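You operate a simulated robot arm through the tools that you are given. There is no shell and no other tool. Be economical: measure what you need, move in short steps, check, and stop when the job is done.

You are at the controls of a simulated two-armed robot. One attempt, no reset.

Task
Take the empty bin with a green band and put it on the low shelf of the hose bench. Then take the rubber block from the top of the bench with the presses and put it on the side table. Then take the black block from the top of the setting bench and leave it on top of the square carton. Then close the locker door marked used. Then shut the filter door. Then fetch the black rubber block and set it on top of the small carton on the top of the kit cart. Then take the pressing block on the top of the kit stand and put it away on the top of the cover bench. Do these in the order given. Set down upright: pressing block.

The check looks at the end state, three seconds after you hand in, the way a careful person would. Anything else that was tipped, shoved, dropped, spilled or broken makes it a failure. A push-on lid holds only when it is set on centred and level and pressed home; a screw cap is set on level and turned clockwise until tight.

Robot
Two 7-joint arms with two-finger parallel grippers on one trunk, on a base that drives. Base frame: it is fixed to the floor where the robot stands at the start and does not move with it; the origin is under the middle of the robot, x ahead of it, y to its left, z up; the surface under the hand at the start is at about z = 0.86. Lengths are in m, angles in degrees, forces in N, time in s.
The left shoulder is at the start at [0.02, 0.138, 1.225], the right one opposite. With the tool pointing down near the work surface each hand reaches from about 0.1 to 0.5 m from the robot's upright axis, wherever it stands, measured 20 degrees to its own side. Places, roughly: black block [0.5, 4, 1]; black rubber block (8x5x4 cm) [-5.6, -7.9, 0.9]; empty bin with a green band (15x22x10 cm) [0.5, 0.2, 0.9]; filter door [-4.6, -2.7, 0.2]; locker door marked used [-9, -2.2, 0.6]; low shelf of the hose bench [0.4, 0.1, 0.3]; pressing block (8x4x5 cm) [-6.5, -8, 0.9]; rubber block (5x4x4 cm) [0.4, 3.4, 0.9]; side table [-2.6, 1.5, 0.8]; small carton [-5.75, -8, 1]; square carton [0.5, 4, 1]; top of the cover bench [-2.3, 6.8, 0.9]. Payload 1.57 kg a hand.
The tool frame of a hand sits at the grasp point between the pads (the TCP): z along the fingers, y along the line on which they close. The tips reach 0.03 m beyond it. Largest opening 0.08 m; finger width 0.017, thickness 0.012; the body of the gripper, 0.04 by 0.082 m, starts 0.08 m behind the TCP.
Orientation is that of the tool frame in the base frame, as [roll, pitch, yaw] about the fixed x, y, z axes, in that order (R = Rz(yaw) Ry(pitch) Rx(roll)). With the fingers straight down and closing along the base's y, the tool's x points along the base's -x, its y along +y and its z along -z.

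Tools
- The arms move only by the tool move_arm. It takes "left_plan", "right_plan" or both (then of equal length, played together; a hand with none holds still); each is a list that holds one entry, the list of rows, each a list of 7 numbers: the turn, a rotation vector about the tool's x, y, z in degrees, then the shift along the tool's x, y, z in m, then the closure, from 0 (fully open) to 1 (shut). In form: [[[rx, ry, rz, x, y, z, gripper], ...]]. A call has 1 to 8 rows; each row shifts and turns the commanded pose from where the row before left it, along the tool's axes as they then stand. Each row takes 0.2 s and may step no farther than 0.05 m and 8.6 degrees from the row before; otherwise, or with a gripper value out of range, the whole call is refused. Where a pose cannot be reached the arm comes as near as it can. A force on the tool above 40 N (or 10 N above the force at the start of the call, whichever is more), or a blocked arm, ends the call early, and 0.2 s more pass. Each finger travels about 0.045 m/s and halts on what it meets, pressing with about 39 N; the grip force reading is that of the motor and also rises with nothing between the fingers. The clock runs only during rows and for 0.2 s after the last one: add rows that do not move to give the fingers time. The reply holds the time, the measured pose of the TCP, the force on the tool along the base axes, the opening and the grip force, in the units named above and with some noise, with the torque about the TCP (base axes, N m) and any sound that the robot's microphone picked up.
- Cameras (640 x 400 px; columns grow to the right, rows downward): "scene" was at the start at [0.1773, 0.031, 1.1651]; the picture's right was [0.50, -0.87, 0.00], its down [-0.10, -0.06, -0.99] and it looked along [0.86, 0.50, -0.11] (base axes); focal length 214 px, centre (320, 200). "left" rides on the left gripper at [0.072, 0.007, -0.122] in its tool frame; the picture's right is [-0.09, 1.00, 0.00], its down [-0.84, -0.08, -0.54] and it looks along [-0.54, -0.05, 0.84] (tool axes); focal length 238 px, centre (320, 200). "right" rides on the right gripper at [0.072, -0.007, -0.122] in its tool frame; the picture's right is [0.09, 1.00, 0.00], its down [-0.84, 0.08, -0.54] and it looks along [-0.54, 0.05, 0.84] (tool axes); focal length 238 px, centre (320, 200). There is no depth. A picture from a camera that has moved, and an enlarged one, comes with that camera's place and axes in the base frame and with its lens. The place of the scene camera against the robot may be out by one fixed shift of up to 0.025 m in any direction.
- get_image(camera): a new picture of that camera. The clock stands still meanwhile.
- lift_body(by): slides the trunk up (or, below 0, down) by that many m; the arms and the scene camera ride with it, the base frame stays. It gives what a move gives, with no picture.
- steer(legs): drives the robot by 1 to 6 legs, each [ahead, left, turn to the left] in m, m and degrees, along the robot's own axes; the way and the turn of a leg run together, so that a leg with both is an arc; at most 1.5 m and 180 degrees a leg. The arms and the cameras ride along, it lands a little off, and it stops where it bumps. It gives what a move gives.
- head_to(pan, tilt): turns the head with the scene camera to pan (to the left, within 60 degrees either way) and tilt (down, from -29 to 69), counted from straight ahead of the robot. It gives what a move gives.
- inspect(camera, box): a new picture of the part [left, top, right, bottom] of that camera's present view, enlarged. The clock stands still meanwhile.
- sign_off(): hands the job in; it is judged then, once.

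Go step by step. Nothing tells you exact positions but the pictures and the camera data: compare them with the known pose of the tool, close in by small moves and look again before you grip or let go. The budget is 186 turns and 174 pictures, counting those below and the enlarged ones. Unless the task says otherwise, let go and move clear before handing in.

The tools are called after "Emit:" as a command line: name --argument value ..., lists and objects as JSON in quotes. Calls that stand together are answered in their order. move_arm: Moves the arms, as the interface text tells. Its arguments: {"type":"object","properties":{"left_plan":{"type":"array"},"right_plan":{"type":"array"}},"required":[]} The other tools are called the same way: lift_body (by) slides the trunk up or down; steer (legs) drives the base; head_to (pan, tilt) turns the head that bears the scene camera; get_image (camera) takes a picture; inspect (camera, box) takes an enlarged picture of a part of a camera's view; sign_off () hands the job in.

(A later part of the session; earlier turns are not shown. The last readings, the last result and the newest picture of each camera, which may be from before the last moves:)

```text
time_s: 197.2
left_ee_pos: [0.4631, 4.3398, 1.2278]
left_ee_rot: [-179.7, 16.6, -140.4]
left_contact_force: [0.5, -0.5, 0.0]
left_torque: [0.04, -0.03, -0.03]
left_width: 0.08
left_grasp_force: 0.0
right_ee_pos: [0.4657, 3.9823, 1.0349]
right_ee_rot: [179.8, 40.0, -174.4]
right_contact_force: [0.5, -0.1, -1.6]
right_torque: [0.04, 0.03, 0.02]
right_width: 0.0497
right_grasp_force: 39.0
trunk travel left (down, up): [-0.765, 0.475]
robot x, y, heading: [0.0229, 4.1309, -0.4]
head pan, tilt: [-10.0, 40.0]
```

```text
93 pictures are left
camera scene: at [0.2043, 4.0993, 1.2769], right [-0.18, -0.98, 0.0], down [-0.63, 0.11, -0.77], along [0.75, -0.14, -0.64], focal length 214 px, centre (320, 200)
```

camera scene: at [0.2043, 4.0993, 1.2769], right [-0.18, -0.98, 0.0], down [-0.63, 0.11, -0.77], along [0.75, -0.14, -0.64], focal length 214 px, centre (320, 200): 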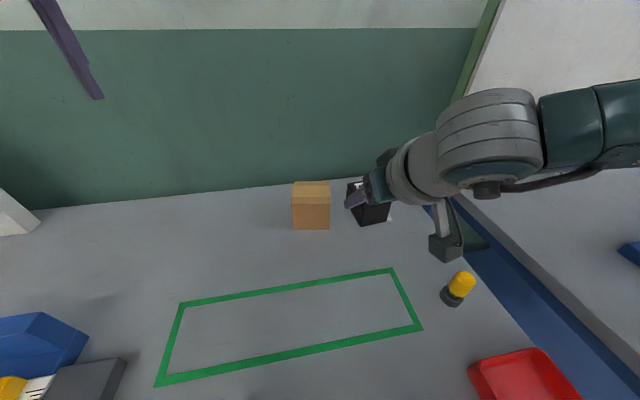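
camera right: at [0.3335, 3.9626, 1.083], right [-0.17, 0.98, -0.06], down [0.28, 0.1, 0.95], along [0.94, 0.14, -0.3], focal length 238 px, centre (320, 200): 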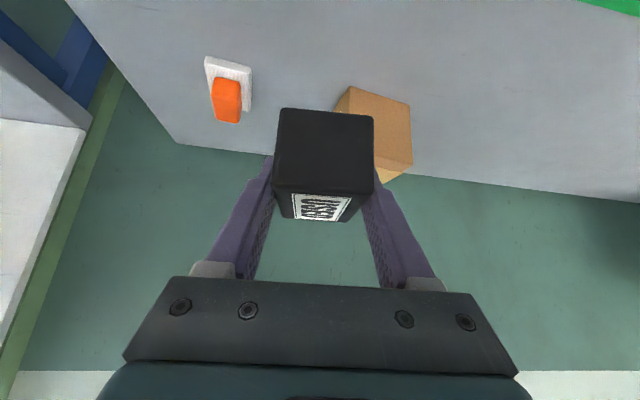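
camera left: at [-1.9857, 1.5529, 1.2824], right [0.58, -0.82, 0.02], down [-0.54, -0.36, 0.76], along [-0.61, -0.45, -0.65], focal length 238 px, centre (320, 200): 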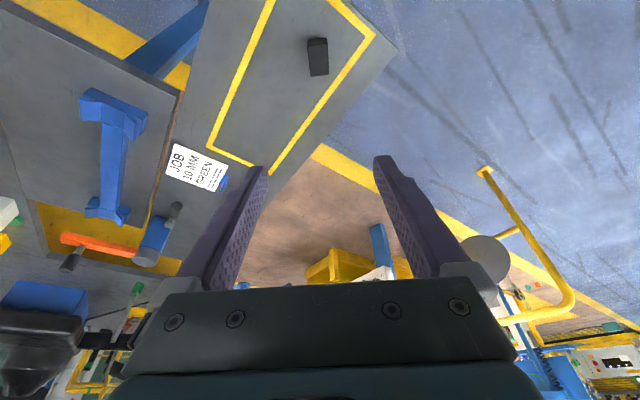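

Held. I'll move it over the carton.

Emit:
move_arm --right_plan '[[[0, 0, 0, -0.0287, 0.0159, 0.024, 1], [0, 0, 0, -0.0287, 0.0159, 0.024, 1], [0, 0, 0, -0.0287, 0.0159, 0.024, 1], [0, 0, 0, -0.0287, 0.0159, 0.024, 1], [0, 0, 0, 0, 0, 0, 1]]]'

Emit:
get_image --camera "right"

Emit:
get_image --camera "scene"

```text
time_s: 198.4
left_ee_pos: [0.4631, 4.3394, 1.2283]
left_ee_rot: [-179.7, 16.6, -140.4]
left_contact_force: [-0.3, -0.2, 0.0]
left_torque: [0.0, 0.0, 0.0]
left_width: 0.0797
left_grasp_force: 0.1
right_ee_pos: [0.5889, 4.0453, 1.0461]
right_ee_rot: [179.9, 40.0, -174.3]
right_contact_force: [0.4, 0.5, -2.3]
right_torque: [-0.01, -0.03, -0.01]
right_width: 0.0498
right_grasp_force: 39.0
right hand out of reach, approached as far as the arm can: row 4
trunk travel left (down, up): [-0.765, 0.475]
robot x, y, heading: [0.021, 4.131, -0.5]
head pan, tilt: [-10.0, 40.0]
```

```text
92 pictures are left
camera right: at [0.4565, 4.0251, 1.0935], right [-0.17, 0.98, -0.06], down [0.28, 0.1, 0.95], along [0.94, 0.15, -0.3], focal length 238 px, centre (320, 200)
```

right: 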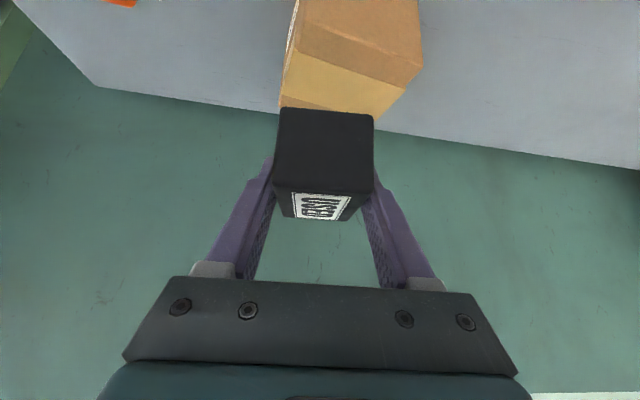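

```text
91 pictures are left
camera scene: at [0.2043, 4.0992, 1.277], right [-0.18, -0.98, 0.0], down [-0.63, 0.11, -0.77], along [0.75, -0.14, -0.64], focal length 214 px, centre (320, 200)
```

scene: 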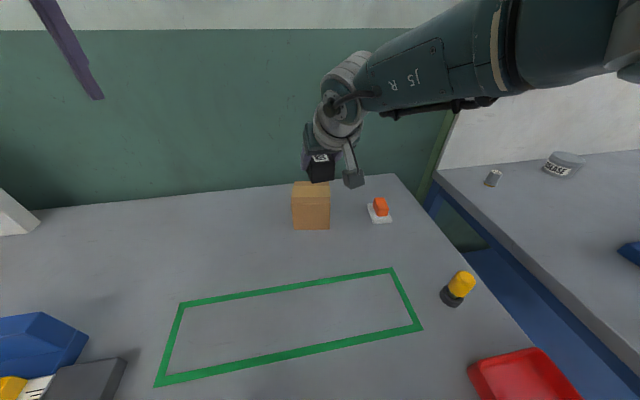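

I need 2 cm more forward and 1.5 cm left. Dropping the trunk 3 cm gives the arm reach for that.

Emit:
lift_body --by -0.03

Emit:
move_arm --right_plan '[[[0, 0, 0, -0.008, 0.0065, 0.0065, 1], [0, 0, 0, -0.008, 0.0065, 0.0065, 1], [0, 0, 0, 0, 0, 0, 1]]]'

Emit:
get_image --camera "right"

```text
time_s: 199.2
left_ee_pos: [0.4615, 4.34, 1.1973]
left_ee_rot: [-179.8, 16.7, -140.3]
left_contact_force: [-0.4, 0.5, -0.5]
left_torque: [-0.01, -0.01, 0.02]
left_width: 0.0798
left_grasp_force: 0.0
right_ee_pos: [0.5902, 4.0458, 1.0153]
right_ee_rot: [179.7, 40.0, -174.4]
right_contact_force: [0.0, -0.6, -1.6]
right_torque: [0.04, 0.01, -0.04]
right_width: 0.0496
right_grasp_force: 39.7
trunk travel left (down, up): [-0.735, 0.505]
robot x, y, heading: [0.0259, 4.1297, -0.4]
head pan, tilt: [-10.0, 40.0]
```

```text
time_s: 200.0
left_ee_pos: [0.4632, 4.339, 1.197]
left_ee_rot: [-179.7, 16.6, -140.4]
left_contact_force: [0.2, -0.2, -0.2]
left_torque: [-0.01, 0.0, -0.02]
left_width: 0.0798
left_grasp_force: 0.2
right_ee_pos: [0.5891, 4.0458, 1.0164]
right_ee_rot: [179.8, 40.1, -174.3]
right_contact_force: [0.4, -0.2, -1.4]
right_torque: [0.03, 0.03, 0.02]
right_width: 0.0495
right_grasp_force: 39.0
right hand out of reach, approached as far as the arm can: row 1, 2
trunk travel left (down, up): [-0.735, 0.505]
robot x, y, heading: [0.0235, 4.1319, -0.3]
head pan, tilt: [-10.0, 40.0]
```

```text
90 pictures are left
camera right: at [0.4563, 4.0247, 1.0633], right [-0.17, 0.98, -0.06], down [0.28, 0.1, 0.95], along [0.94, 0.14, -0.3], focal length 238 px, centre (320, 200)
```

right: 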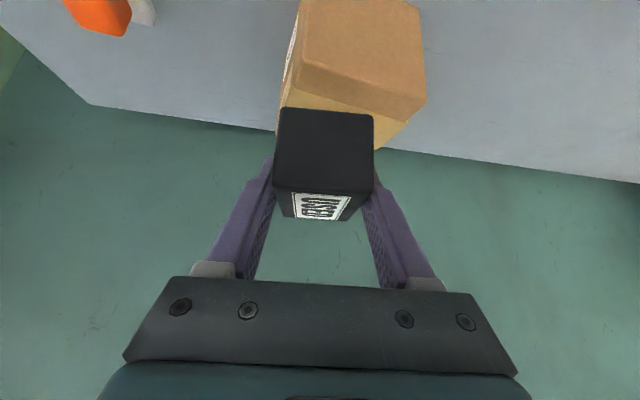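

The arm is at its limit, so I'll drive the base 2 cm ahead and 1.5 cm left instead.

Emit:
steer --legs '[[0.02, 0.015, 0.3]]'

Emit:
get_image --camera "right"

```text
time_s: 200.8
left_ee_pos: [0.4807, 4.3578, 1.1964]
left_ee_rot: [-179.7, 16.6, -140.1]
left_contact_force: [0.4, -0.1, -0.5]
left_torque: [0.03, 0.03, -0.02]
left_width: 0.08
left_grasp_force: 0.1
right_ee_pos: [0.6089, 4.0633, 1.0161]
right_ee_rot: [179.8, 40.0, -174.1]
right_contact_force: [-0.7, -0.5, -1.2]
right_torque: [-0.03, 0.02, 0.02]
right_width: 0.0498
right_grasp_force: 39.0
trunk travel left (down, up): [-0.735, 0.505]
robot x, y, heading: [0.0411, 4.1459, 0.0]
head pan, tilt: [-10.0, 40.0]
```

```text
89 pictures are left
camera right: at [0.4766, 4.042, 1.0633], right [-0.17, 0.98, -0.06], down [0.28, 0.11, 0.95], along [0.94, 0.15, -0.3], focal length 238 px, centre (320, 200)
```

right: 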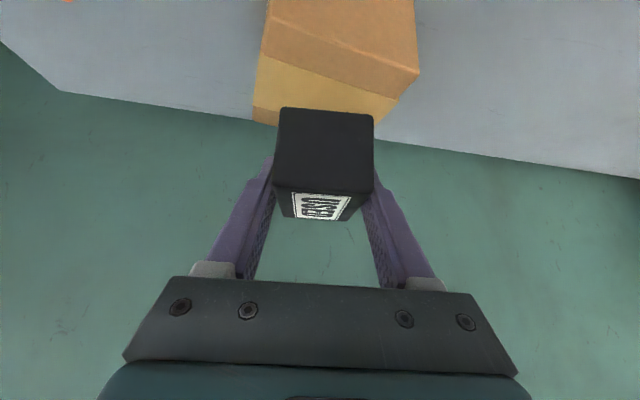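

Centred over the carton. Lowering gently with the trunk.

Emit:
lift_body --by -0.02

Emit:
lift_body --by -0.006

Emit:
get_image --camera "scene"

```text
time_s: 201.4
left_ee_pos: [0.4818, 4.3571, 1.1764]
left_ee_rot: [-179.7, 16.7, -140.1]
left_contact_force: [0.9, 0.2, 0.3]
left_torque: [-0.01, 0.0, 0.01]
left_width: 0.08
left_grasp_force: 0.0
right_ee_pos: [0.6081, 4.0628, 0.9951]
right_ee_rot: [179.9, 40.1, -174.0]
right_contact_force: [0.7, -0.1, -2.4]
right_torque: [-0.03, 0.03, 0.0]
right_width: 0.0498
right_grasp_force: 38.6
trunk travel left (down, up): [-0.715, 0.525]
robot x, y, heading: [0.04, 4.1427, -0.2]
head pan, tilt: [-10.0, 40.0]
```

```text
time_s: 202.0
left_ee_pos: [0.4808, 4.3576, 1.1706]
left_ee_rot: [-179.7, 16.5, -140.1]
left_contact_force: [-0.2, 0.7, -0.9]
left_torque: [-0.01, 0.01, 0.02]
left_width: 0.08
left_grasp_force: 0.1
right_ee_pos: [0.6092, 4.0631, 0.9903]
right_ee_rot: [179.8, 40.0, -174.1]
right_contact_force: [-0.1, -0.1, -1.7]
right_torque: [-0.03, -0.01, 0.0]
right_width: 0.0496
right_grasp_force: 39.3
trunk travel left (down, up): [-0.709, 0.531]
robot x, y, heading: [0.0381, 4.1442, 0.1]
head pan, tilt: [-10.0, 40.0]
```

```text
88 pictures are left
camera scene: at [0.2242, 4.1151, 1.221], right [-0.17, -0.98, 0.0], down [-0.63, 0.11, -0.77], along [0.75, -0.13, -0.64], focal length 214 px, centre (320, 200)
```

scene: 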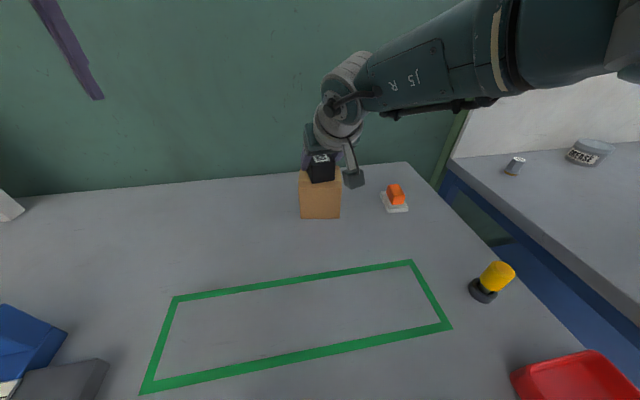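

Emit:
lift_body --by -0.004

Emit:
lift_body --by -0.003

Emit:
inspect --camera "scene" --box '[270, 120, 390, 230]'

```text
time_s: 202.5
left_ee_pos: [0.4815, 4.357, 1.1677]
left_ee_rot: [-179.8, 16.6, -140.1]
left_contact_force: [0.9, -0.3, 0.0]
left_torque: [-0.03, 0.02, -0.02]
left_width: 0.08
left_grasp_force: 0.1
right_ee_pos: [0.6097, 4.0634, 0.986]
right_ee_rot: [179.9, 40.0, -174.1]
right_contact_force: [-5.1, 0.1, 8.3]
right_torque: [-0.15, 0.18, -0.1]
right_width: 0.05
right_grasp_force: 39.4
trunk travel left (down, up): [-0.705, 0.535]
robot x, y, heading: [0.0423, 4.1428, 0.0]
head pan, tilt: [-10.0, 40.0]
```

```text
time_s: 202.9
left_ee_pos: [0.4808, 4.3559, 1.1648]
left_ee_rot: [-179.7, 16.5, -140.1]
left_contact_force: [0.3, 0.0, -0.2]
left_torque: [0.02, -0.02, 0.02]
left_width: 0.0799
left_grasp_force: 0.1
right_ee_pos: [0.609, 4.0638, 0.9856]
right_ee_rot: [179.9, 40.3, -174.1]
right_contact_force: [-6.4, -1.9, 6.9]
right_torque: [-0.16, 0.26, -0.08]
right_width: 0.0497
right_grasp_force: 39.3
trunk travel left (down, up): [-0.704, 0.536]
robot x, y, heading: [0.042, 4.1433, 0.4]
head pan, tilt: [-10.0, 40.0]
stopped: the force on the tool passed its limit at 44 N (the readings are from after the stop); the commanded pose is now the measured one
```

```text
3.64 times, centred on (330, 175) of scene
camera zoom: at [0.2236, 4.1146, 1.2151], right [-0.17, -0.98, 0.0], down [-0.63, 0.11, -0.77], along [0.75, -0.13, -0.64], focal length 780 px, centre (284, 291)
```

zoom: 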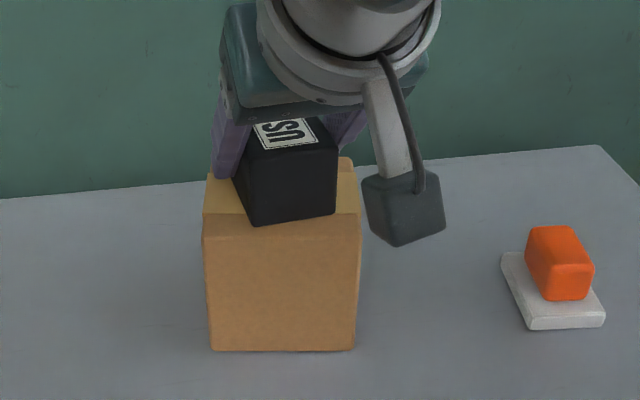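

The block rests level on the carton. I'll open slightly and withdraw along the fingers.

Emit:
move_arm --right_plan '[[[0, 0, 0, -0.0006, 0, -0.0008, 1], [0, 0, 0, 0, 0, 0, 0.25], [0, 0, 0, 0, 0, 0, 0.1], [0, 0, 0, 0, 0, 0, 0.1], [0, 0, 0, 0, 0, -0.03, 0.1], [0, 0, 0, 0, 0, -0.04, 0.1], [0, 0, 0, 0, 0, -0.04, 0.1], [0, 0, 0, 0, 0, -0.04, 0]]]'

Emit:
get_image --camera "right"

```text
time_s: 204.7
left_ee_pos: [0.4809, 4.3569, 1.1663]
left_ee_rot: [-179.7, 16.7, -140.0]
left_contact_force: [-1.1, 0.1, 0.8]
left_torque: [0.04, 0.0, -0.03]
left_width: 0.0801
left_grasp_force: 0.0
right_ee_pos: [0.5117, 4.0525, 1.104]
right_ee_rot: [179.8, 40.3, -174.1]
right_contact_force: [-0.4, -0.1, 0.6]
right_torque: [-0.01, 0.01, 0.0]
right_width: 0.0799
right_grasp_force: 0.1
trunk travel left (down, up): [-0.704, 0.536]
robot x, y, heading: [0.0436, 4.144, -0.1]
head pan, tilt: [-10.0, 40.0]
```

```text
86 pictures are left
camera right: at [0.3801, 4.0313, 1.1518], right [-0.17, 0.98, -0.06], down [0.28, 0.1, 0.95], along [0.94, 0.15, -0.29], focal length 238 px, centre (320, 200)
```

right: 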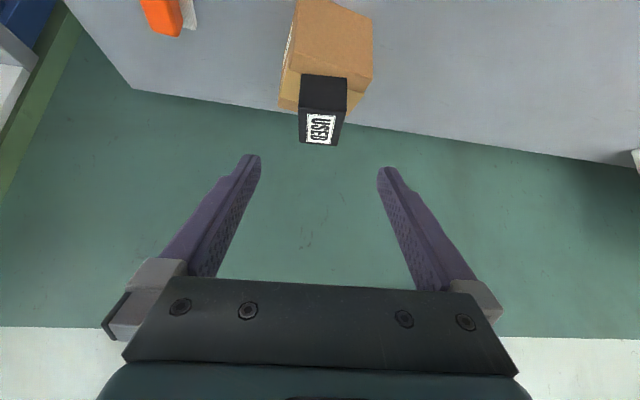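

The black block sits on the carton. Next is the locker door at (-9, -2.2): I'll raise, back out, turn west and look for a way.

Emit:
lift_body --by 0.1

Emit:
steer --legs '[[-0.75, 0, 0], [0, 0, 180]]'

Emit:
head_to --pan 0 --tilt 8

Emit:
get_image --camera "scene"

```text
time_s: 206.1
left_ee_pos: [0.4809, 4.3571, 1.2653]
left_ee_rot: [-179.8, 16.7, -140.1]
left_contact_force: [0.1, 1.2, 1.3]
left_torque: [0.01, -0.01, 0.0]
left_width: 0.0801
left_grasp_force: 0.1
right_ee_pos: [0.513, 4.0536, 1.2025]
right_ee_rot: [179.8, 40.3, -174.1]
right_contact_force: [0.1, 0.1, -0.2]
right_torque: [-0.01, 0.01, 0.01]
right_width: 0.0799
right_grasp_force: 0.1
trunk travel left (down, up): [-0.804, 0.436]
robot x, y, heading: [0.0413, 4.144, -0.2]
head pan, tilt: [-10.0, 40.0]
```

```text
time_s: 217.4
left_ee_pos: [-1.1517, 3.9414, 1.2668]
left_ee_rot: [-179.8, 16.7, 38.2]
left_contact_force: [-0.3, 0.0, -0.3]
left_torque: [0.07, 0.06, 0.01]
left_width: 0.08
left_grasp_force: 0.1
right_ee_pos: [-1.1749, 4.2459, 1.2039]
right_ee_rot: [179.8, 40.2, 4.1]
right_contact_force: [0.4, 0.2, 0.0]
right_torque: [0.04, 0.01, 0.01]
right_width: 0.0803
right_grasp_force: 0.1
trunk travel left (down, up): [-0.804, 0.436]
robot x, y, heading: [-0.705, 4.1402, 178.4]
head pan, tilt: [-10.0, 40.0]
```

```text
time_s: 218.3
left_ee_pos: [-1.1515, 3.9413, 1.2663]
left_ee_rot: [-179.7, 16.7, 38.2]
left_contact_force: [-0.9, 0.0, 0.9]
left_torque: [0.01, 0.01, -0.02]
left_width: 0.0798
left_grasp_force: 0.1
right_ee_pos: [-1.1737, 4.2458, 1.2041]
right_ee_rot: [179.9, 40.3, 4.3]
right_contact_force: [0.5, 0.7, -0.1]
right_torque: [0.02, 0.04, 0.01]
right_width: 0.0799
right_grasp_force: 0.0
trunk travel left (down, up): [-0.804, 0.436]
robot x, y, heading: [-0.7068, 4.1408, 178.2]
head pan, tilt: [0.0, 8.0]
```

```text
85 pictures are left
camera scene: at [-0.9019, 4.1308, 1.3662], right [0.03, 1.0, 0.0], down [0.14, 0.0, -0.99], along [-0.99, 0.03, -0.14], focal length 214 px, centre (320, 200)
```

scene: 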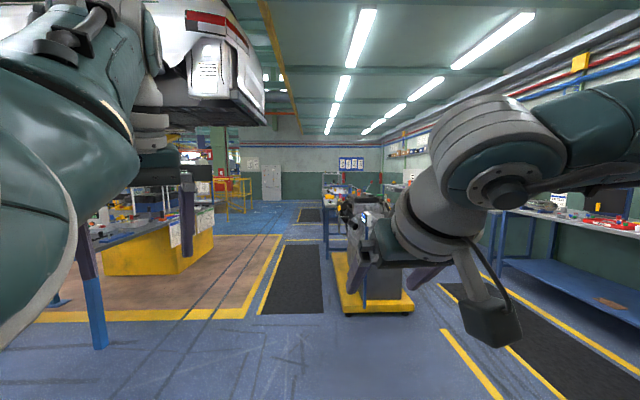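

The aisle west is open along y ≈ 3.7. I'll slide into it and drive west.

Emit:
steer --legs '[[0, 0.48, 1.8], [1.5, 0, 0], [1.5, 0, 0], [1.5, 0, 0]]'

Emit:
get_image --camera "scene"

```text
time_s: 242.3
left_ee_pos: [-5.6419, 3.2317, 1.2659]
left_ee_rot: [-179.7, 16.6, 43.1]
left_contact_force: [-0.5, -0.1, 0.7]
left_torque: [-0.01, -0.01, 0.02]
left_width: 0.0802
left_grasp_force: 0.2
right_ee_pos: [-5.6893, 3.5335, 1.2049]
right_ee_rot: [179.8, 40.3, 9.0]
right_contact_force: [0.5, 0.1, -0.5]
right_torque: [-0.01, 0.0, 0.04]
right_width: 0.08
right_grasp_force: 0.0
trunk travel left (down, up): [-0.804, 0.436]
robot x, y, heading: [-5.2175, 3.4672, -177.0]
head pan, tilt: [0.0, 8.0]
```

```text
84 pictures are left
camera scene: at [-5.4102, 3.4419, 1.3662], right [-0.05, 1.0, 0.0], down [0.14, 0.01, -0.99], along [-0.99, -0.05, -0.14], focal length 214 px, centre (320, 200)
```

scene: 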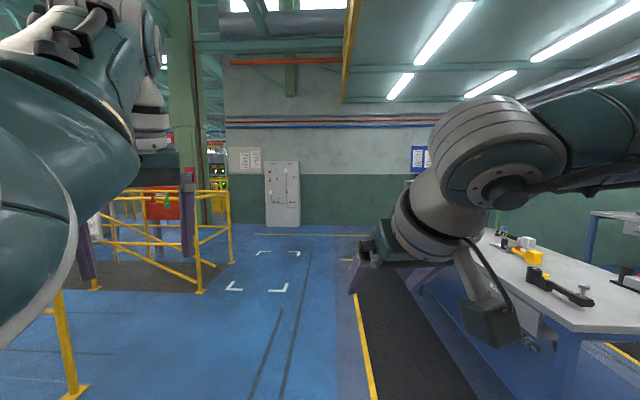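

I'm at (-5.2, 3.47). I'll pan and turn left to look south for a route.

Emit:
steer --legs '[[1.2, 0, 3], [0, 0, 80]]'

Emit:
get_image --camera "scene"

```text
time_s: 251.9
left_ee_pos: [-6.2394, 2.9265, 1.2654]
left_ee_rot: [-179.7, 16.6, 126.0]
left_contact_force: [0.1, -0.7, 0.4]
left_torque: [0.03, 0.02, -0.02]
left_width: 0.08
left_grasp_force: 0.0
right_ee_pos: [-6.5456, 2.9149, 1.2042]
right_ee_rot: [179.8, 40.2, 92.0]
right_contact_force: [0.0, -0.9, -0.6]
right_torque: [0.0, 0.04, -0.03]
right_width: 0.0801
right_grasp_force: 0.1
trunk travel left (down, up): [-0.804, 0.436]
robot x, y, heading: [-6.4205, 3.3758, -94.1]
head pan, tilt: [0.0, 8.0]
```

```text
83 pictures are left
camera scene: at [-6.4374, 3.171, 1.3662], right [-1.0, 0.07, 0.0], down [0.01, 0.14, -0.99], along [-0.07, -0.99, -0.14], focal length 214 px, centre (320, 200)
```

scene: 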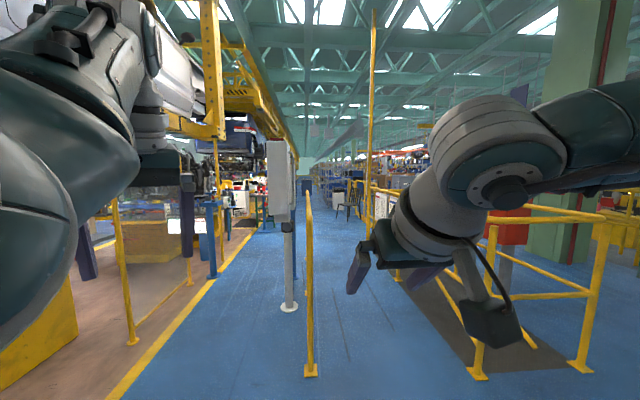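

There's a south aisle with a central rail at x ≈ -6.45. I'll take the lane west of it (x ≈ -7.0) since the locker lies to the west.

Emit:
steer --legs '[[0, -0.52, 4.1], [1.4, 0, 0]]'

Emit:
get_image --camera "scene"

```text
time_s: 261.4
left_ee_pos: [-6.6632, 1.5731, 1.2655]
left_ee_rot: [-179.7, 16.6, 131.9]
left_contact_force: [0.1, -0.2, 0.1]
left_torque: [0.02, 0.01, -0.02]
left_width: 0.0797
left_grasp_force: 0.1
right_ee_pos: [-6.9662, 1.5316, 1.2034]
right_ee_rot: [179.8, 40.3, 97.9]
right_contact_force: [-0.1, -1.1, 0.0]
right_torque: [-0.01, 0.03, -0.04]
right_width: 0.08
right_grasp_force: 0.0
trunk travel left (down, up): [-0.804, 0.436]
robot x, y, heading: [-6.8926, 2.0001, -87.9]
head pan, tilt: [0.0, 8.0]
```

```text
82 pictures are left
camera scene: at [-6.8868, 1.7961, 1.3662], right [-1.0, -0.04, 0.0], down [0.0, 0.14, -0.99], along [0.03, -0.99, -0.14], focal length 214 px, centre (320, 200)
```

scene: 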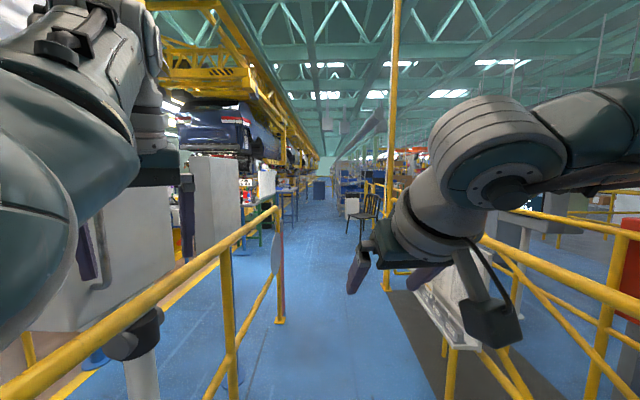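

The lane is clear. I'll go on 2.2 m to the end of the rails.

Emit:
steer --legs '[[1.2, 0, -2], [1.1, 0, 0]]'

Emit:
head_to --pan -25 --tilt 8

Emit:
get_image --camera "scene"

```text
time_s: 272.9
left_ee_pos: [-6.6366, -0.781, 1.2645]
left_ee_rot: [-179.7, 16.7, 129.8]
left_contact_force: [0.1, -0.1, -0.4]
left_torque: [-0.03, 0.03, -0.02]
left_width: 0.0801
left_grasp_force: 0.2
right_ee_pos: [-6.941, -0.8114, 1.2029]
right_ee_rot: [179.8, 40.4, 95.9]
right_contact_force: [0.5, -0.3, 0.4]
right_torque: [0.02, -0.01, 0.01]
right_width: 0.08
right_grasp_force: 0.1
trunk travel left (down, up): [-0.804, 0.436]
robot x, y, heading: [-6.8472, -0.3387, -90.3]
head pan, tilt: [0.0, 8.0]
```

```text
time_s: 273.8
left_ee_pos: [-6.6376, -0.78, 1.2662]
left_ee_rot: [-179.7, 16.6, 129.9]
left_contact_force: [-0.5, -0.7, 0.6]
left_torque: [0.06, 0.01, -0.01]
left_width: 0.0799
left_grasp_force: 0.1
right_ee_pos: [-6.9405, -0.8122, 1.2037]
right_ee_rot: [179.7, 40.3, 96.0]
right_contact_force: [-0.7, 0.0, 0.0]
right_torque: [-0.01, 0.0, 0.01]
right_width: 0.0799
right_grasp_force: 0.1
trunk travel left (down, up): [-0.804, 0.436]
robot x, y, heading: [-6.8492, -0.3393, -90.2]
head pan, tilt: [-25.0, 8.0]
```

```text
81 pictures are left
camera scene: at [-6.8904, -0.5413, 1.3662], right [-0.91, 0.42, 0.0], down [0.06, 0.13, -0.99], along [-0.42, -0.9, -0.14], focal length 214 px, centre (320, 200)
```

scene: 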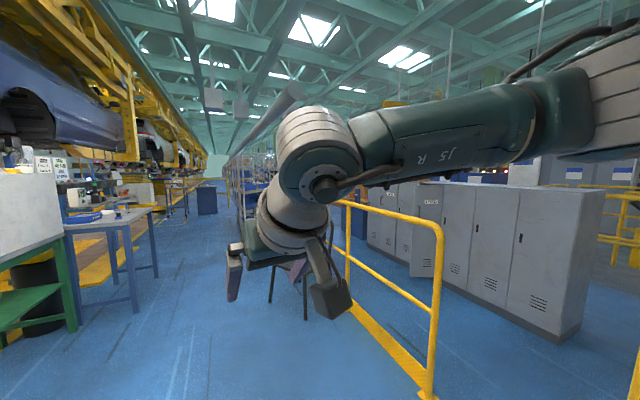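

Lockers stand at x ≈ -9.2 facing me, with one door ajar near y ≈ -2.2, and a yellow rail at x ≈ -8.1 from y ≈ -1.3 southward. I'll turn right to see the passage at the rail's north end.

Emit:
steer --legs '[[0.3, 0, 0], [0, 0, -75]]'

Emit:
head_to --pan 10 --tilt 15

Emit:
get_image --camera "scene"

```text
time_s: 279.0
left_ee_pos: [-7.2072, -0.9665, 1.2662]
left_ee_rot: [-179.7, 16.6, 56.6]
left_contact_force: [-1.2, 0.2, 0.1]
left_torque: [-0.01, -0.01, -0.02]
left_width: 0.0799
left_grasp_force: 0.0
right_ee_pos: [-7.3241, -0.6839, 1.2034]
right_ee_rot: [179.8, 40.2, 22.6]
right_contact_force: [0.4, -0.5, -0.3]
right_torque: [0.02, 0.02, 0.02]
right_width: 0.0796
right_grasp_force: 0.0
trunk travel left (down, up): [-0.804, 0.436]
robot x, y, heading: [-6.8477, -0.6383, -163.1]
head pan, tilt: [-25.0, 8.0]
```

```text
time_s: 280.1
left_ee_pos: [-7.2077, -0.9681, 1.2657]
left_ee_rot: [-179.8, 16.6, 56.7]
left_contact_force: [0.2, -0.4, 0.8]
left_torque: [0.0, 0.0, 0.03]
left_width: 0.0799
left_grasp_force: 0.0
right_ee_pos: [-7.3243, -0.6842, 1.2041]
right_ee_rot: [179.8, 40.3, 22.6]
right_contact_force: [-0.6, -0.8, -0.8]
right_torque: [0.0, -0.01, -0.05]
right_width: 0.08
right_grasp_force: 0.1
trunk travel left (down, up): [-0.804, 0.436]
robot x, y, heading: [-6.8483, -0.6377, -163.4]
head pan, tilt: [10.0, 15.0]
```

```text
80 pictures are left
camera scene: at [-7.0313, -0.7204, 1.3565], right [-0.42, 0.91, 0.0], down [0.22, 0.1, -0.97], along [-0.88, -0.41, -0.24], focal length 214 px, centre (320, 200)
```

scene: 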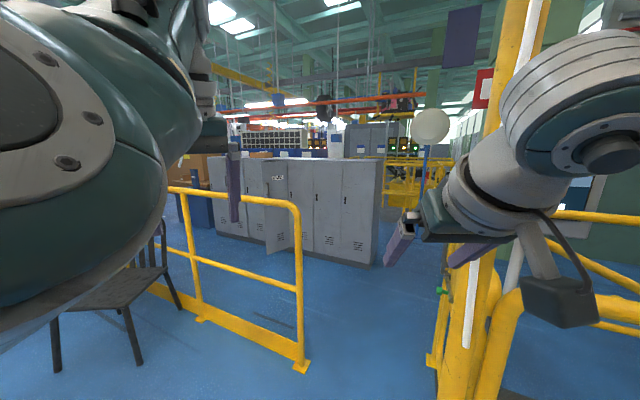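

I'll zoom on the open locker door to see its hinge side and label.

Emit:
inspect --camera "scene" --box '[200, 140, 400, 280]'

```text
2.86 times, centred on (300, 210) of scene
camera zoom: at [-7.0313, -0.7204, 1.3565], right [-0.42, 0.91, 0.0], down [0.22, 0.1, -0.97], along [-0.88, -0.41, -0.24], focal length 613 px, centre (377, 171)
```

zoom: 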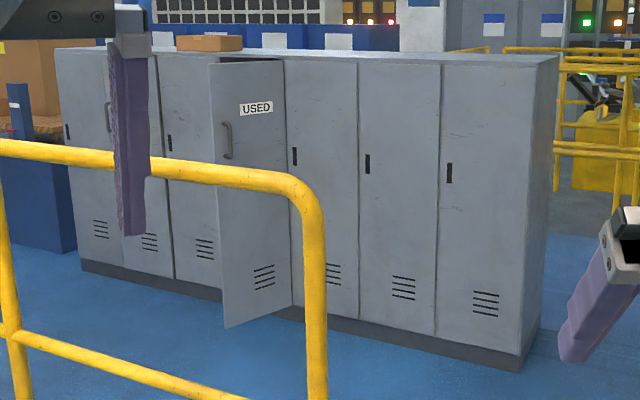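

The USED door hinges on its north side at about (-9.25, -2.2) and stands ~75° open, free edge near (-8.9, -2.3). I'll line up with the gap between the rail end and the north fence (y ≈ -0.92), heading west.

Emit:
steer --legs '[[0, 0, -16.6], [0.3, 0.29, 0]]'

Emit:
head_to --pan 0 --tilt 30

Emit:
get_image --camera "scene"

```text
time_s: 283.6
left_ee_pos: [-7.5804, -1.1421, 1.2655]
left_ee_rot: [-179.7, 16.5, 40.2]
left_contact_force: [1.1, 0.6, 0.0]
left_torque: [-0.03, -0.03, -0.03]
left_width: 0.0799
left_grasp_force: 0.0
right_ee_pos: [-7.6148, -0.8403, 1.204]
right_ee_rot: [179.8, 40.2, 6.2]
right_contact_force: [-0.2, -0.1, 0.3]
right_torque: [-0.01, -0.03, 0.03]
right_width: 0.0801
right_grasp_force: 0.0
trunk travel left (down, up): [-0.804, 0.436]
robot x, y, heading: [-7.1431, -0.9293, -179.5]
head pan, tilt: [10.0, 15.0]
```

```text
time_s: 284.3
left_ee_pos: [-7.582, -1.1478, 1.2663]
left_ee_rot: [-180.0, 16.7, 40.6]
left_contact_force: [0.7, -0.4, -0.3]
left_torque: [0.01, 0.0, -0.02]
left_width: 0.08
left_grasp_force: 0.0
right_ee_pos: [-7.6136, -0.8398, 1.2036]
right_ee_rot: [179.8, 40.2, 6.3]
right_contact_force: [0.3, 0.4, 0.1]
right_torque: [-0.04, -0.02, 0.0]
right_width: 0.08
right_grasp_force: 0.0
trunk travel left (down, up): [-0.804, 0.436]
robot x, y, heading: [-7.1455, -0.928, -179.6]
head pan, tilt: [0.0, 30.0]
```

```text
78 pictures are left
camera scene: at [-7.3389, -0.959, 1.3496], right [-0.16, 0.99, 0.0], down [0.31, 0.05, -0.95], along [-0.94, -0.15, -0.31], focal length 214 px, centre (320, 200)
```

scene: 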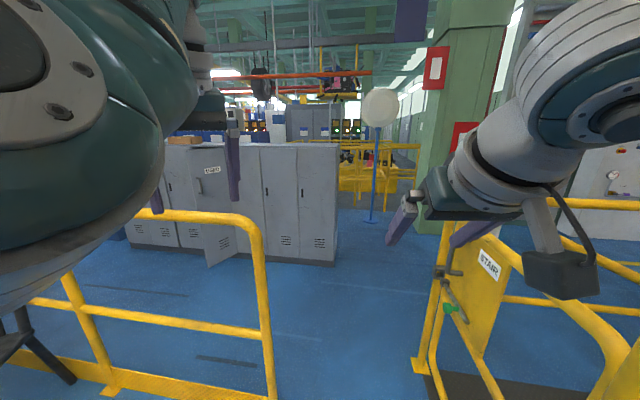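

The right elbow would pass too near the tall pole by the stair gate. I'll raise the trunk, face south and strafe west through the gap instead, so the hands pass above the rail.

Emit:
lift_body --by 0.1

Emit:
head_to --pan -30 --tilt 15

Emit:
steer --legs '[[0, 0, 89.6], [0, -0.6, 0]]'

Emit:
get_image --camera "scene"

```text
time_s: 285.6
left_ee_pos: [-7.5813, -1.1482, 1.3662]
left_ee_rot: [-179.9, 16.7, 40.6]
left_contact_force: [0.2, 0.5, -0.2]
left_torque: [0.01, 0.01, -0.01]
left_width: 0.0798
left_grasp_force: 0.0
right_ee_pos: [-7.6149, -0.8393, 1.3034]
right_ee_rot: [179.8, 40.2, 6.3]
right_contact_force: [-0.3, 0.1, -0.3]
right_torque: [-0.02, -0.02, 0.0]
right_width: 0.08
right_grasp_force: 0.1
trunk travel left (down, up): [-0.904, 0.336]
robot x, y, heading: [-7.1448, -0.931, -179.7]
head pan, tilt: [0.0, 30.0]
```

```text
time_s: 286.6
left_ee_pos: [-7.5824, -1.1423, 1.3641]
left_ee_rot: [-179.9, 16.3, 40.1]
left_contact_force: [-0.5, -0.2, 0.6]
left_torque: [0.01, -0.01, 0.01]
left_width: 0.0801
left_grasp_force: 0.0
right_ee_pos: [-7.6155, -0.8396, 1.3045]
right_ee_rot: [179.8, 40.3, 6.2]
right_contact_force: [-0.7, -0.2, -0.1]
right_torque: [-0.03, 0.01, 0.03]
right_width: 0.0801
right_grasp_force: 0.0
trunk travel left (down, up): [-0.904, 0.336]
robot x, y, heading: [-7.1441, -0.9328, -179.6]
head pan, tilt: [-30.0, 15.0]
```

```text
time_s: 292.0
left_ee_pos: [-7.055, -1.3765, 1.367]
left_ee_rot: [-179.6, 16.7, 128.5]
left_contact_force: [-0.7, -1.0, 0.2]
left_torque: [0.0, 0.03, -0.04]
left_width: 0.08
left_grasp_force: 0.0
right_ee_pos: [-7.3596, -1.4009, 1.3052]
right_ee_rot: [179.5, 40.6, 94.2]
right_contact_force: [0.1, 0.5, 0.8]
right_torque: [0.02, 0.02, 0.03]
right_width: 0.08
right_grasp_force: 0.1
trunk travel left (down, up): [-0.904, 0.336]
robot x, y, heading: [-7.2554, -0.9335, -91.6]
head pan, tilt: [-30.0, 15.0]
stopped in leg 2: the robot was blocked; the commanded pose is now the measured one
```

```text
77 pictures are left
camera scene: at [-7.3097, -1.1271, 1.4553], right [-0.85, 0.52, 0.0], down [0.14, 0.22, -0.97], along [-0.5, -0.82, -0.26], focal length 214 px, centre (320, 200)
```

scene: 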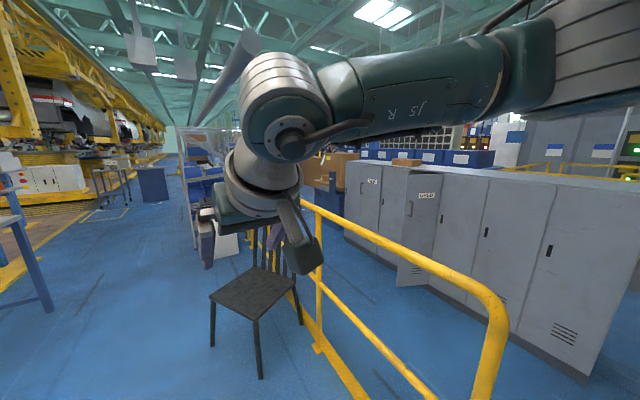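

Blocked after 10 cm. I'll look to the right to see what the arm or base met.

Emit:
steer --legs '[[0, 0.05, 0]]'

Emit:
head_to --pan -60 --tilt 25

Emit:
get_image --camera "scene"

Emit:
get_image --camera "right"

```text
time_s: 292.9
left_ee_pos: [-7.009, -1.3764, 1.3656]
left_ee_rot: [-179.6, 16.5, 128.3]
left_contact_force: [-0.6, -0.1, 0.2]
left_torque: [0.02, 0.03, -0.01]
left_width: 0.0797
left_grasp_force: 0.0
right_ee_pos: [-7.3123, -1.3997, 1.3036]
right_ee_rot: [179.7, 40.3, 94.3]
right_contact_force: [-0.1, 0.3, -0.1]
right_torque: [-0.03, 0.01, -0.02]
right_width: 0.0799
right_grasp_force: 0.1
trunk travel left (down, up): [-0.904, 0.336]
robot x, y, heading: [-7.2107, -0.9316, -91.7]
head pan, tilt: [-30.0, 15.0]
```

```text
time_s: 293.8
left_ee_pos: [-7.0091, -1.3757, 1.3651]
left_ee_rot: [-179.6, 16.5, 128.3]
left_contact_force: [0.4, 0.4, 0.4]
left_torque: [-0.02, -0.02, 0.02]
left_width: 0.0798
left_grasp_force: 0.0
right_ee_pos: [-7.314, -1.3991, 1.3042]
right_ee_rot: [179.7, 40.4, 94.3]
right_contact_force: [0.3, -0.6, 0.3]
right_torque: [-0.01, 0.0, 0.0]
right_width: 0.08
right_grasp_force: 0.0
trunk travel left (down, up): [-0.904, 0.336]
robot x, y, heading: [-7.2079, -0.9317, -91.7]
head pan, tilt: [-60.0, 25.0]
```

```text
76 pictures are left
camera scene: at [-7.295, -1.0906, 1.4387], right [-0.48, 0.88, 0.0], down [0.37, 0.2, -0.91], along [-0.8, -0.43, -0.42], focal length 214 px, centre (320, 200)
```

scene: 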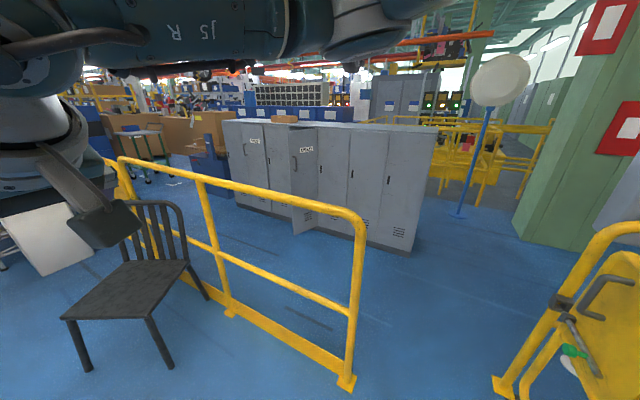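

```text
75 pictures are left
camera right: at [-7.3308, -1.267, 1.3516], right [0.99, 0.15, -0.06], down [0.1, -0.28, 0.95], along [0.13, -0.95, -0.29], focal length 238 px, centre (320, 200)
```

right: 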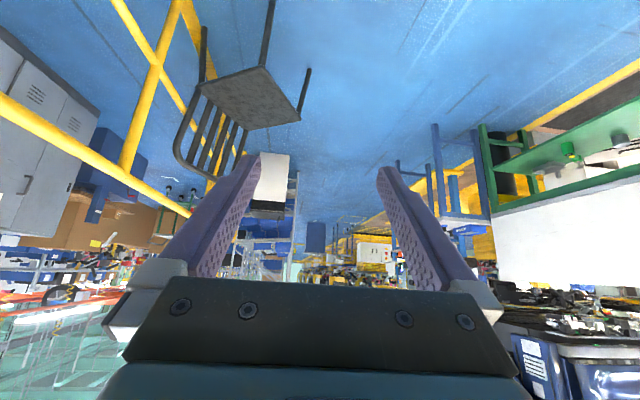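

The likely culprit is the right elbow meeting the tall pole at about (-7.6, -0.5). I'll stretch the right arm forward to draw the elbow in, nudge south a little, and try again.

Emit:
move_arm --right_plan '[[[0, 0, 0, -0.0307, 0.02, 0.0257, 1], [0, 0, 0, -0.0307, 0.02, 0.0257, 1], [0, 0, 0, -0.0307, 0.02, 0.0257, 1], [0, 0, 0, -0.0307, 0.01, 0.0257, 1], [0, 0, 0, 0, 0, 0, 1]]]'

Emit:
steer --legs '[[0.03, 0, 1.7], [0, -0.3, 0]]'

Emit:
get_image --camera "scene"

```text
time_s: 295.0
left_ee_pos: [-7.0086, -1.3766, 1.3652]
left_ee_rot: [-179.8, 16.5, 128.3]
left_contact_force: [0.4, -0.2, 0.2]
left_torque: [0.02, 0.0, 0.01]
left_width: 0.0802
left_grasp_force: 0.1
right_ee_pos: [-7.244, -1.5122, 1.307]
right_ee_rot: [179.7, 40.3, 94.4]
right_contact_force: [0.4, 0.9, 0.3]
right_torque: [0.02, 0.0, 0.0]
right_width: 0.0002
right_grasp_force: 14.2
right hand out of reach, approached as far as the arm can: row 4
trunk travel left (down, up): [-0.904, 0.336]
robot x, y, heading: [-7.2038, -0.9321, -91.7]
head pan, tilt: [-60.0, 25.0]
```

```text
time_s: 297.5
left_ee_pos: [-7.3002, -1.3998, 1.366]
left_ee_rot: [-179.8, 16.4, 130.4]
left_contact_force: [0.2, 0.2, 0.6]
left_torque: [-0.01, 0.0, 0.0]
left_width: 0.08
left_grasp_force: 0.0
right_ee_pos: [-7.5303, -1.5434, 1.3078]
right_ee_rot: [179.6, 40.4, 96.4]
right_contact_force: [0.0, 0.4, 0.5]
right_torque: [0.0, 0.01, 0.01]
right_width: 0.0002
right_grasp_force: 21.1
trunk travel left (down, up): [-0.904, 0.336]
robot x, y, heading: [-7.5151, -0.9666, -89.5]
head pan, tilt: [-60.0, 25.0]
```

```text
74 pictures are left
camera scene: at [-7.5966, -1.124, 1.4386], right [-0.51, 0.86, 0.0], down [0.36, 0.21, -0.91], along [-0.78, -0.46, -0.42], focal length 214 px, centre (320, 200)
```

scene: 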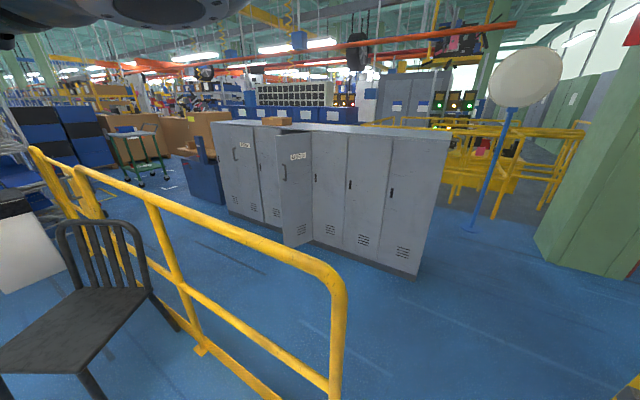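

That worked. I'll keep strafing west through the gap.

Emit:
steer --legs '[[-0.03, 0, 0], [0, -0.4, 0], [0, -0.4, 0]]'

Emit:
get_image --camera "scene"

```text
time_s: 302.6
left_ee_pos: [-8.0961, -1.3778, 1.3647]
left_ee_rot: [-179.7, 16.5, 130.6]
left_contact_force: [0.9, -0.2, -0.7]
left_torque: [0.02, -0.01, -0.02]
left_width: 0.0802
left_grasp_force: 0.0
right_ee_pos: [-8.324, -1.522, 1.3071]
right_ee_rot: [179.7, 40.4, 96.5]
right_contact_force: [0.3, 0.6, -0.3]
right_torque: [0.01, -0.03, -0.03]
right_width: 0.0
right_grasp_force: 21.0
trunk travel left (down, up): [-0.904, 0.336]
robot x, y, heading: [-8.3118, -0.9415, -89.5]
head pan, tilt: [-60.0, 25.0]
```

```text
73 pictures are left
camera scene: at [-8.3925, -1.1036, 1.4386], right [-0.51, 0.86, 0.0], down [0.36, 0.22, -0.91], along [-0.78, -0.46, -0.42], focal length 214 px, centre (320, 200)
```

scene: 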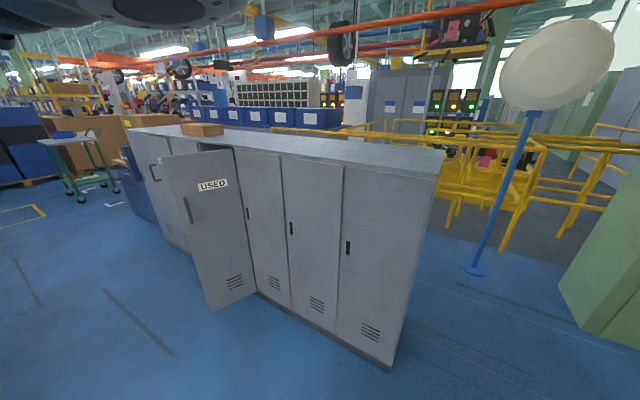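

I'm through, in the corridor in front of the lockers. I'll turn to face southwest, move to just north-east of the door with the closed right hand leading, and lower to push height.

Emit:
steer --legs '[[0, 0, -50.5], [0.5, 0.516, 0]]'

Emit:
lift_body --by -0.155

Emit:
head_to --pan 0 --tilt 25

Emit:
get_image --camera "scene"

Emit:
get_image --camera "right"

```text
time_s: 308.7
left_ee_pos: [-8.5121, -2.1217, 1.3648]
left_ee_rot: [-179.7, 16.5, 82.8]
left_contact_force: [0.7, -0.9, 0.3]
left_torque: [0.0, -0.01, -0.03]
left_width: 0.0803
left_grasp_force: 0.1
right_ee_pos: [-8.7754, -2.0489, 1.3068]
right_ee_rot: [179.8, 40.3, 48.7]
right_contact_force: [-0.3, -0.1, -1.0]
right_torque: [0.02, 0.02, 0.01]
right_width: 0.0
right_grasp_force: 21.3
trunk travel left (down, up): [-0.904, 0.336]
robot x, y, heading: [-8.3353, -1.6689, -137.2]
head pan, tilt: [-60.0, 25.0]
```

```text
time_s: 310.5
left_ee_pos: [-8.5134, -2.1212, 1.2113]
left_ee_rot: [-179.6, 16.5, 82.9]
left_contact_force: [0.2, -0.6, 0.1]
left_torque: [0.0, 0.01, -0.02]
left_width: 0.0799
left_grasp_force: 0.1
right_ee_pos: [-8.7759, -2.0493, 1.1519]
right_ee_rot: [179.6, 40.3, 48.8]
right_contact_force: [0.6, -0.4, 0.1]
right_torque: [-0.01, -0.01, 0.04]
right_width: 0.0001
right_grasp_force: 21.5
trunk travel left (down, up): [-0.749, 0.491]
robot x, y, heading: [-8.3373, -1.6661, -137.2]
head pan, tilt: [-60.0, 25.0]
```

```text
time_s: 311.8
left_ee_pos: [-8.5132, -2.1217, 1.2097]
left_ee_rot: [-179.7, 16.4, 82.8]
left_contact_force: [-1.5, -0.5, 0.0]
left_torque: [0.0, 0.02, -0.01]
left_width: 0.0798
left_grasp_force: 0.1
right_ee_pos: [-8.7755, -2.0496, 1.152]
right_ee_rot: [179.7, 40.3, 48.8]
right_contact_force: [-0.5, 0.3, -0.5]
right_torque: [-0.01, -0.01, 0.02]
right_width: 0.0
right_grasp_force: 21.5
trunk travel left (down, up): [-0.749, 0.491]
robot x, y, heading: [-8.3381, -1.6656, -137.1]
head pan, tilt: [0.0, 25.0]
```

```text
72 pictures are left
camera scene: at [-8.4811, -1.8123, 1.2837], right [-0.66, 0.75, 0.0], down [0.32, 0.28, -0.91], along [-0.68, -0.6, -0.42], focal length 214 px, centre (320, 200)
```

scene: 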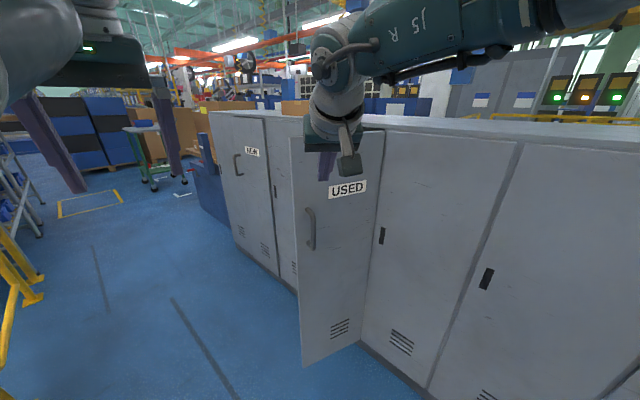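

```text
71 pictures are left
camera right: at [-8.6935, -1.9444, 1.1997], right [0.8, -0.6, -0.06], down [-0.13, -0.27, 0.95], along [-0.59, -0.75, -0.29], focal length 238 px, centre (320, 200)
```

right: 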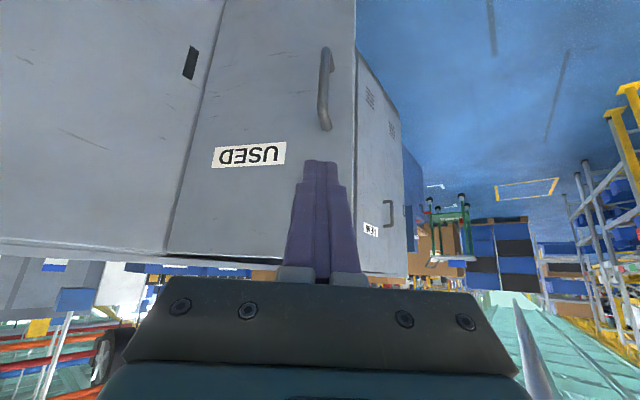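

The fist faces the door near its free edge. I'll drive ahead to swing it shut, in two stages.

Emit:
steer --legs '[[0.35, 0, 0]]'

Emit:
get_image --camera "scene"

```text
time_s: 314.0
left_ee_pos: [-8.7721, -2.3563, 1.2112]
left_ee_rot: [-179.8, 16.5, 82.5]
left_contact_force: [0.5, 0.2, -0.3]
left_torque: [0.02, -0.01, 0.02]
left_width: 0.08
left_grasp_force: 0.0
right_ee_pos: [-9.0342, -2.2816, 1.1519]
right_ee_rot: [179.7, 40.3, 48.4]
right_contact_force: [-0.5, -0.1, -0.1]
right_torque: [0.0, 0.0, 0.02]
right_width: 0.0001
right_grasp_force: 21.5
trunk travel left (down, up): [-0.749, 0.491]
robot x, y, heading: [-8.5979, -1.9041, -137.6]
head pan, tilt: [0.0, 25.0]
```

```text
70 pictures are left
camera scene: at [-8.738, -2.047, 1.2838], right [-0.66, 0.75, 0.0], down [0.32, 0.28, -0.91], along [-0.68, -0.6, -0.42], focal length 214 px, centre (320, 200)
```

scene: 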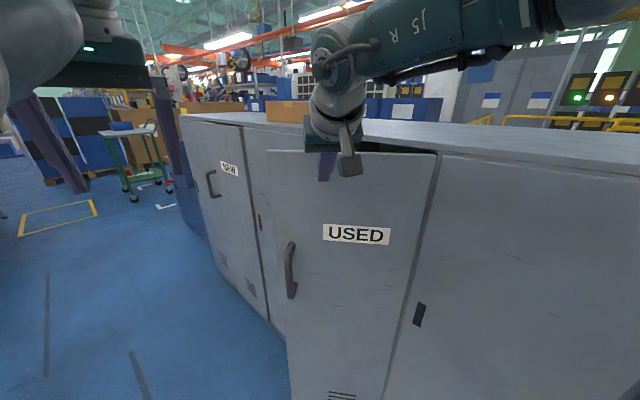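

The door swings freely. I'll push the rest of the way.

Emit:
steer --legs '[[0.17, 0, 0]]'

Emit:
get_image --camera "scene"

Emit:
get_image --camera "right"

```text
time_s: 315.6
left_ee_pos: [-8.8939, -2.4672, 1.2107]
left_ee_rot: [-179.8, 16.6, 82.4]
left_contact_force: [-0.4, 0.8, 0.3]
left_torque: [0.01, 0.04, -0.02]
left_width: 0.0802
left_grasp_force: 0.0
right_ee_pos: [-9.1477, -2.3929, 1.1502]
right_ee_rot: [178.8, 39.6, 48.4]
right_contact_force: [1.9, 2.4, -0.8]
right_torque: [0.07, -0.05, -0.04]
right_width: 0.0
right_grasp_force: 21.2
trunk travel left (down, up): [-0.749, 0.491]
robot x, y, heading: [-8.7119, -2.014, -138.0]
head pan, tilt: [0.0, 25.0]
stopped in leg 1: the force on the tool passed its limit at 72 N (the readings are from after the stop); the commanded pose is now the measured one
```

```text
69 pictures are left
camera scene: at [-8.8583, -2.1569, 1.2836], right [-0.66, 0.75, 0.0], down [0.32, 0.28, -0.91], along [-0.68, -0.6, -0.42], focal length 214 px, centre (320, 200)
```

scene: 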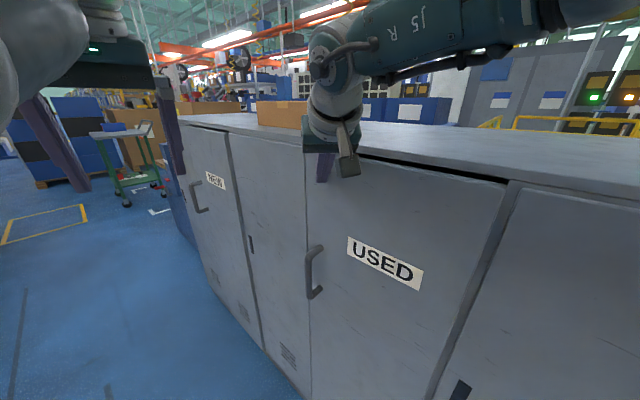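

```text
68 pictures are left
camera right: at [-9.0659, -2.2883, 1.1996], right [0.8, -0.6, -0.04], down [-0.15, -0.27, 0.95], along [-0.58, -0.75, -0.3], focal length 238 px, centre (320, 200)
```

right: 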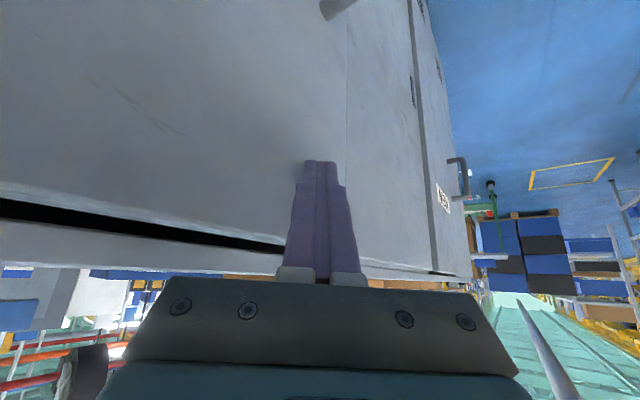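

It met the stop (72 N). I'll back off and check whether it is flush and stays shut.

Emit:
steer --legs '[[-0.3, 0, 0]]'

Emit:
get_image --camera "scene"

```text
time_s: 317.6
left_ee_pos: [-8.6646, -2.2628, 1.2099]
left_ee_rot: [-179.7, 16.6, 83.0]
left_contact_force: [0.5, -0.2, -0.4]
left_torque: [0.0, 0.02, -0.03]
left_width: 0.0798
left_grasp_force: 0.1
right_ee_pos: [-8.9193, -2.1926, 1.1529]
right_ee_rot: [178.8, 39.7, 48.9]
right_contact_force: [0.0, -0.3, 0.1]
right_torque: [-0.02, -0.01, 0.01]
right_width: 0.0001
right_grasp_force: 22.0
trunk travel left (down, up): [-0.749, 0.491]
robot x, y, heading: [-8.4851, -1.8102, -137.0]
head pan, tilt: [0.0, 25.0]
```

```text
67 pictures are left
camera scene: at [-8.6333, -1.9533, 1.284], right [-0.67, 0.74, 0.0], down [0.31, 0.28, -0.91], along [-0.67, -0.61, -0.42], focal length 214 px, centre (320, 200)
```

scene: 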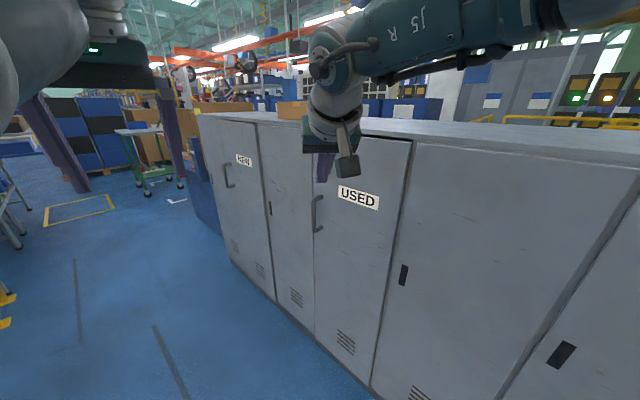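

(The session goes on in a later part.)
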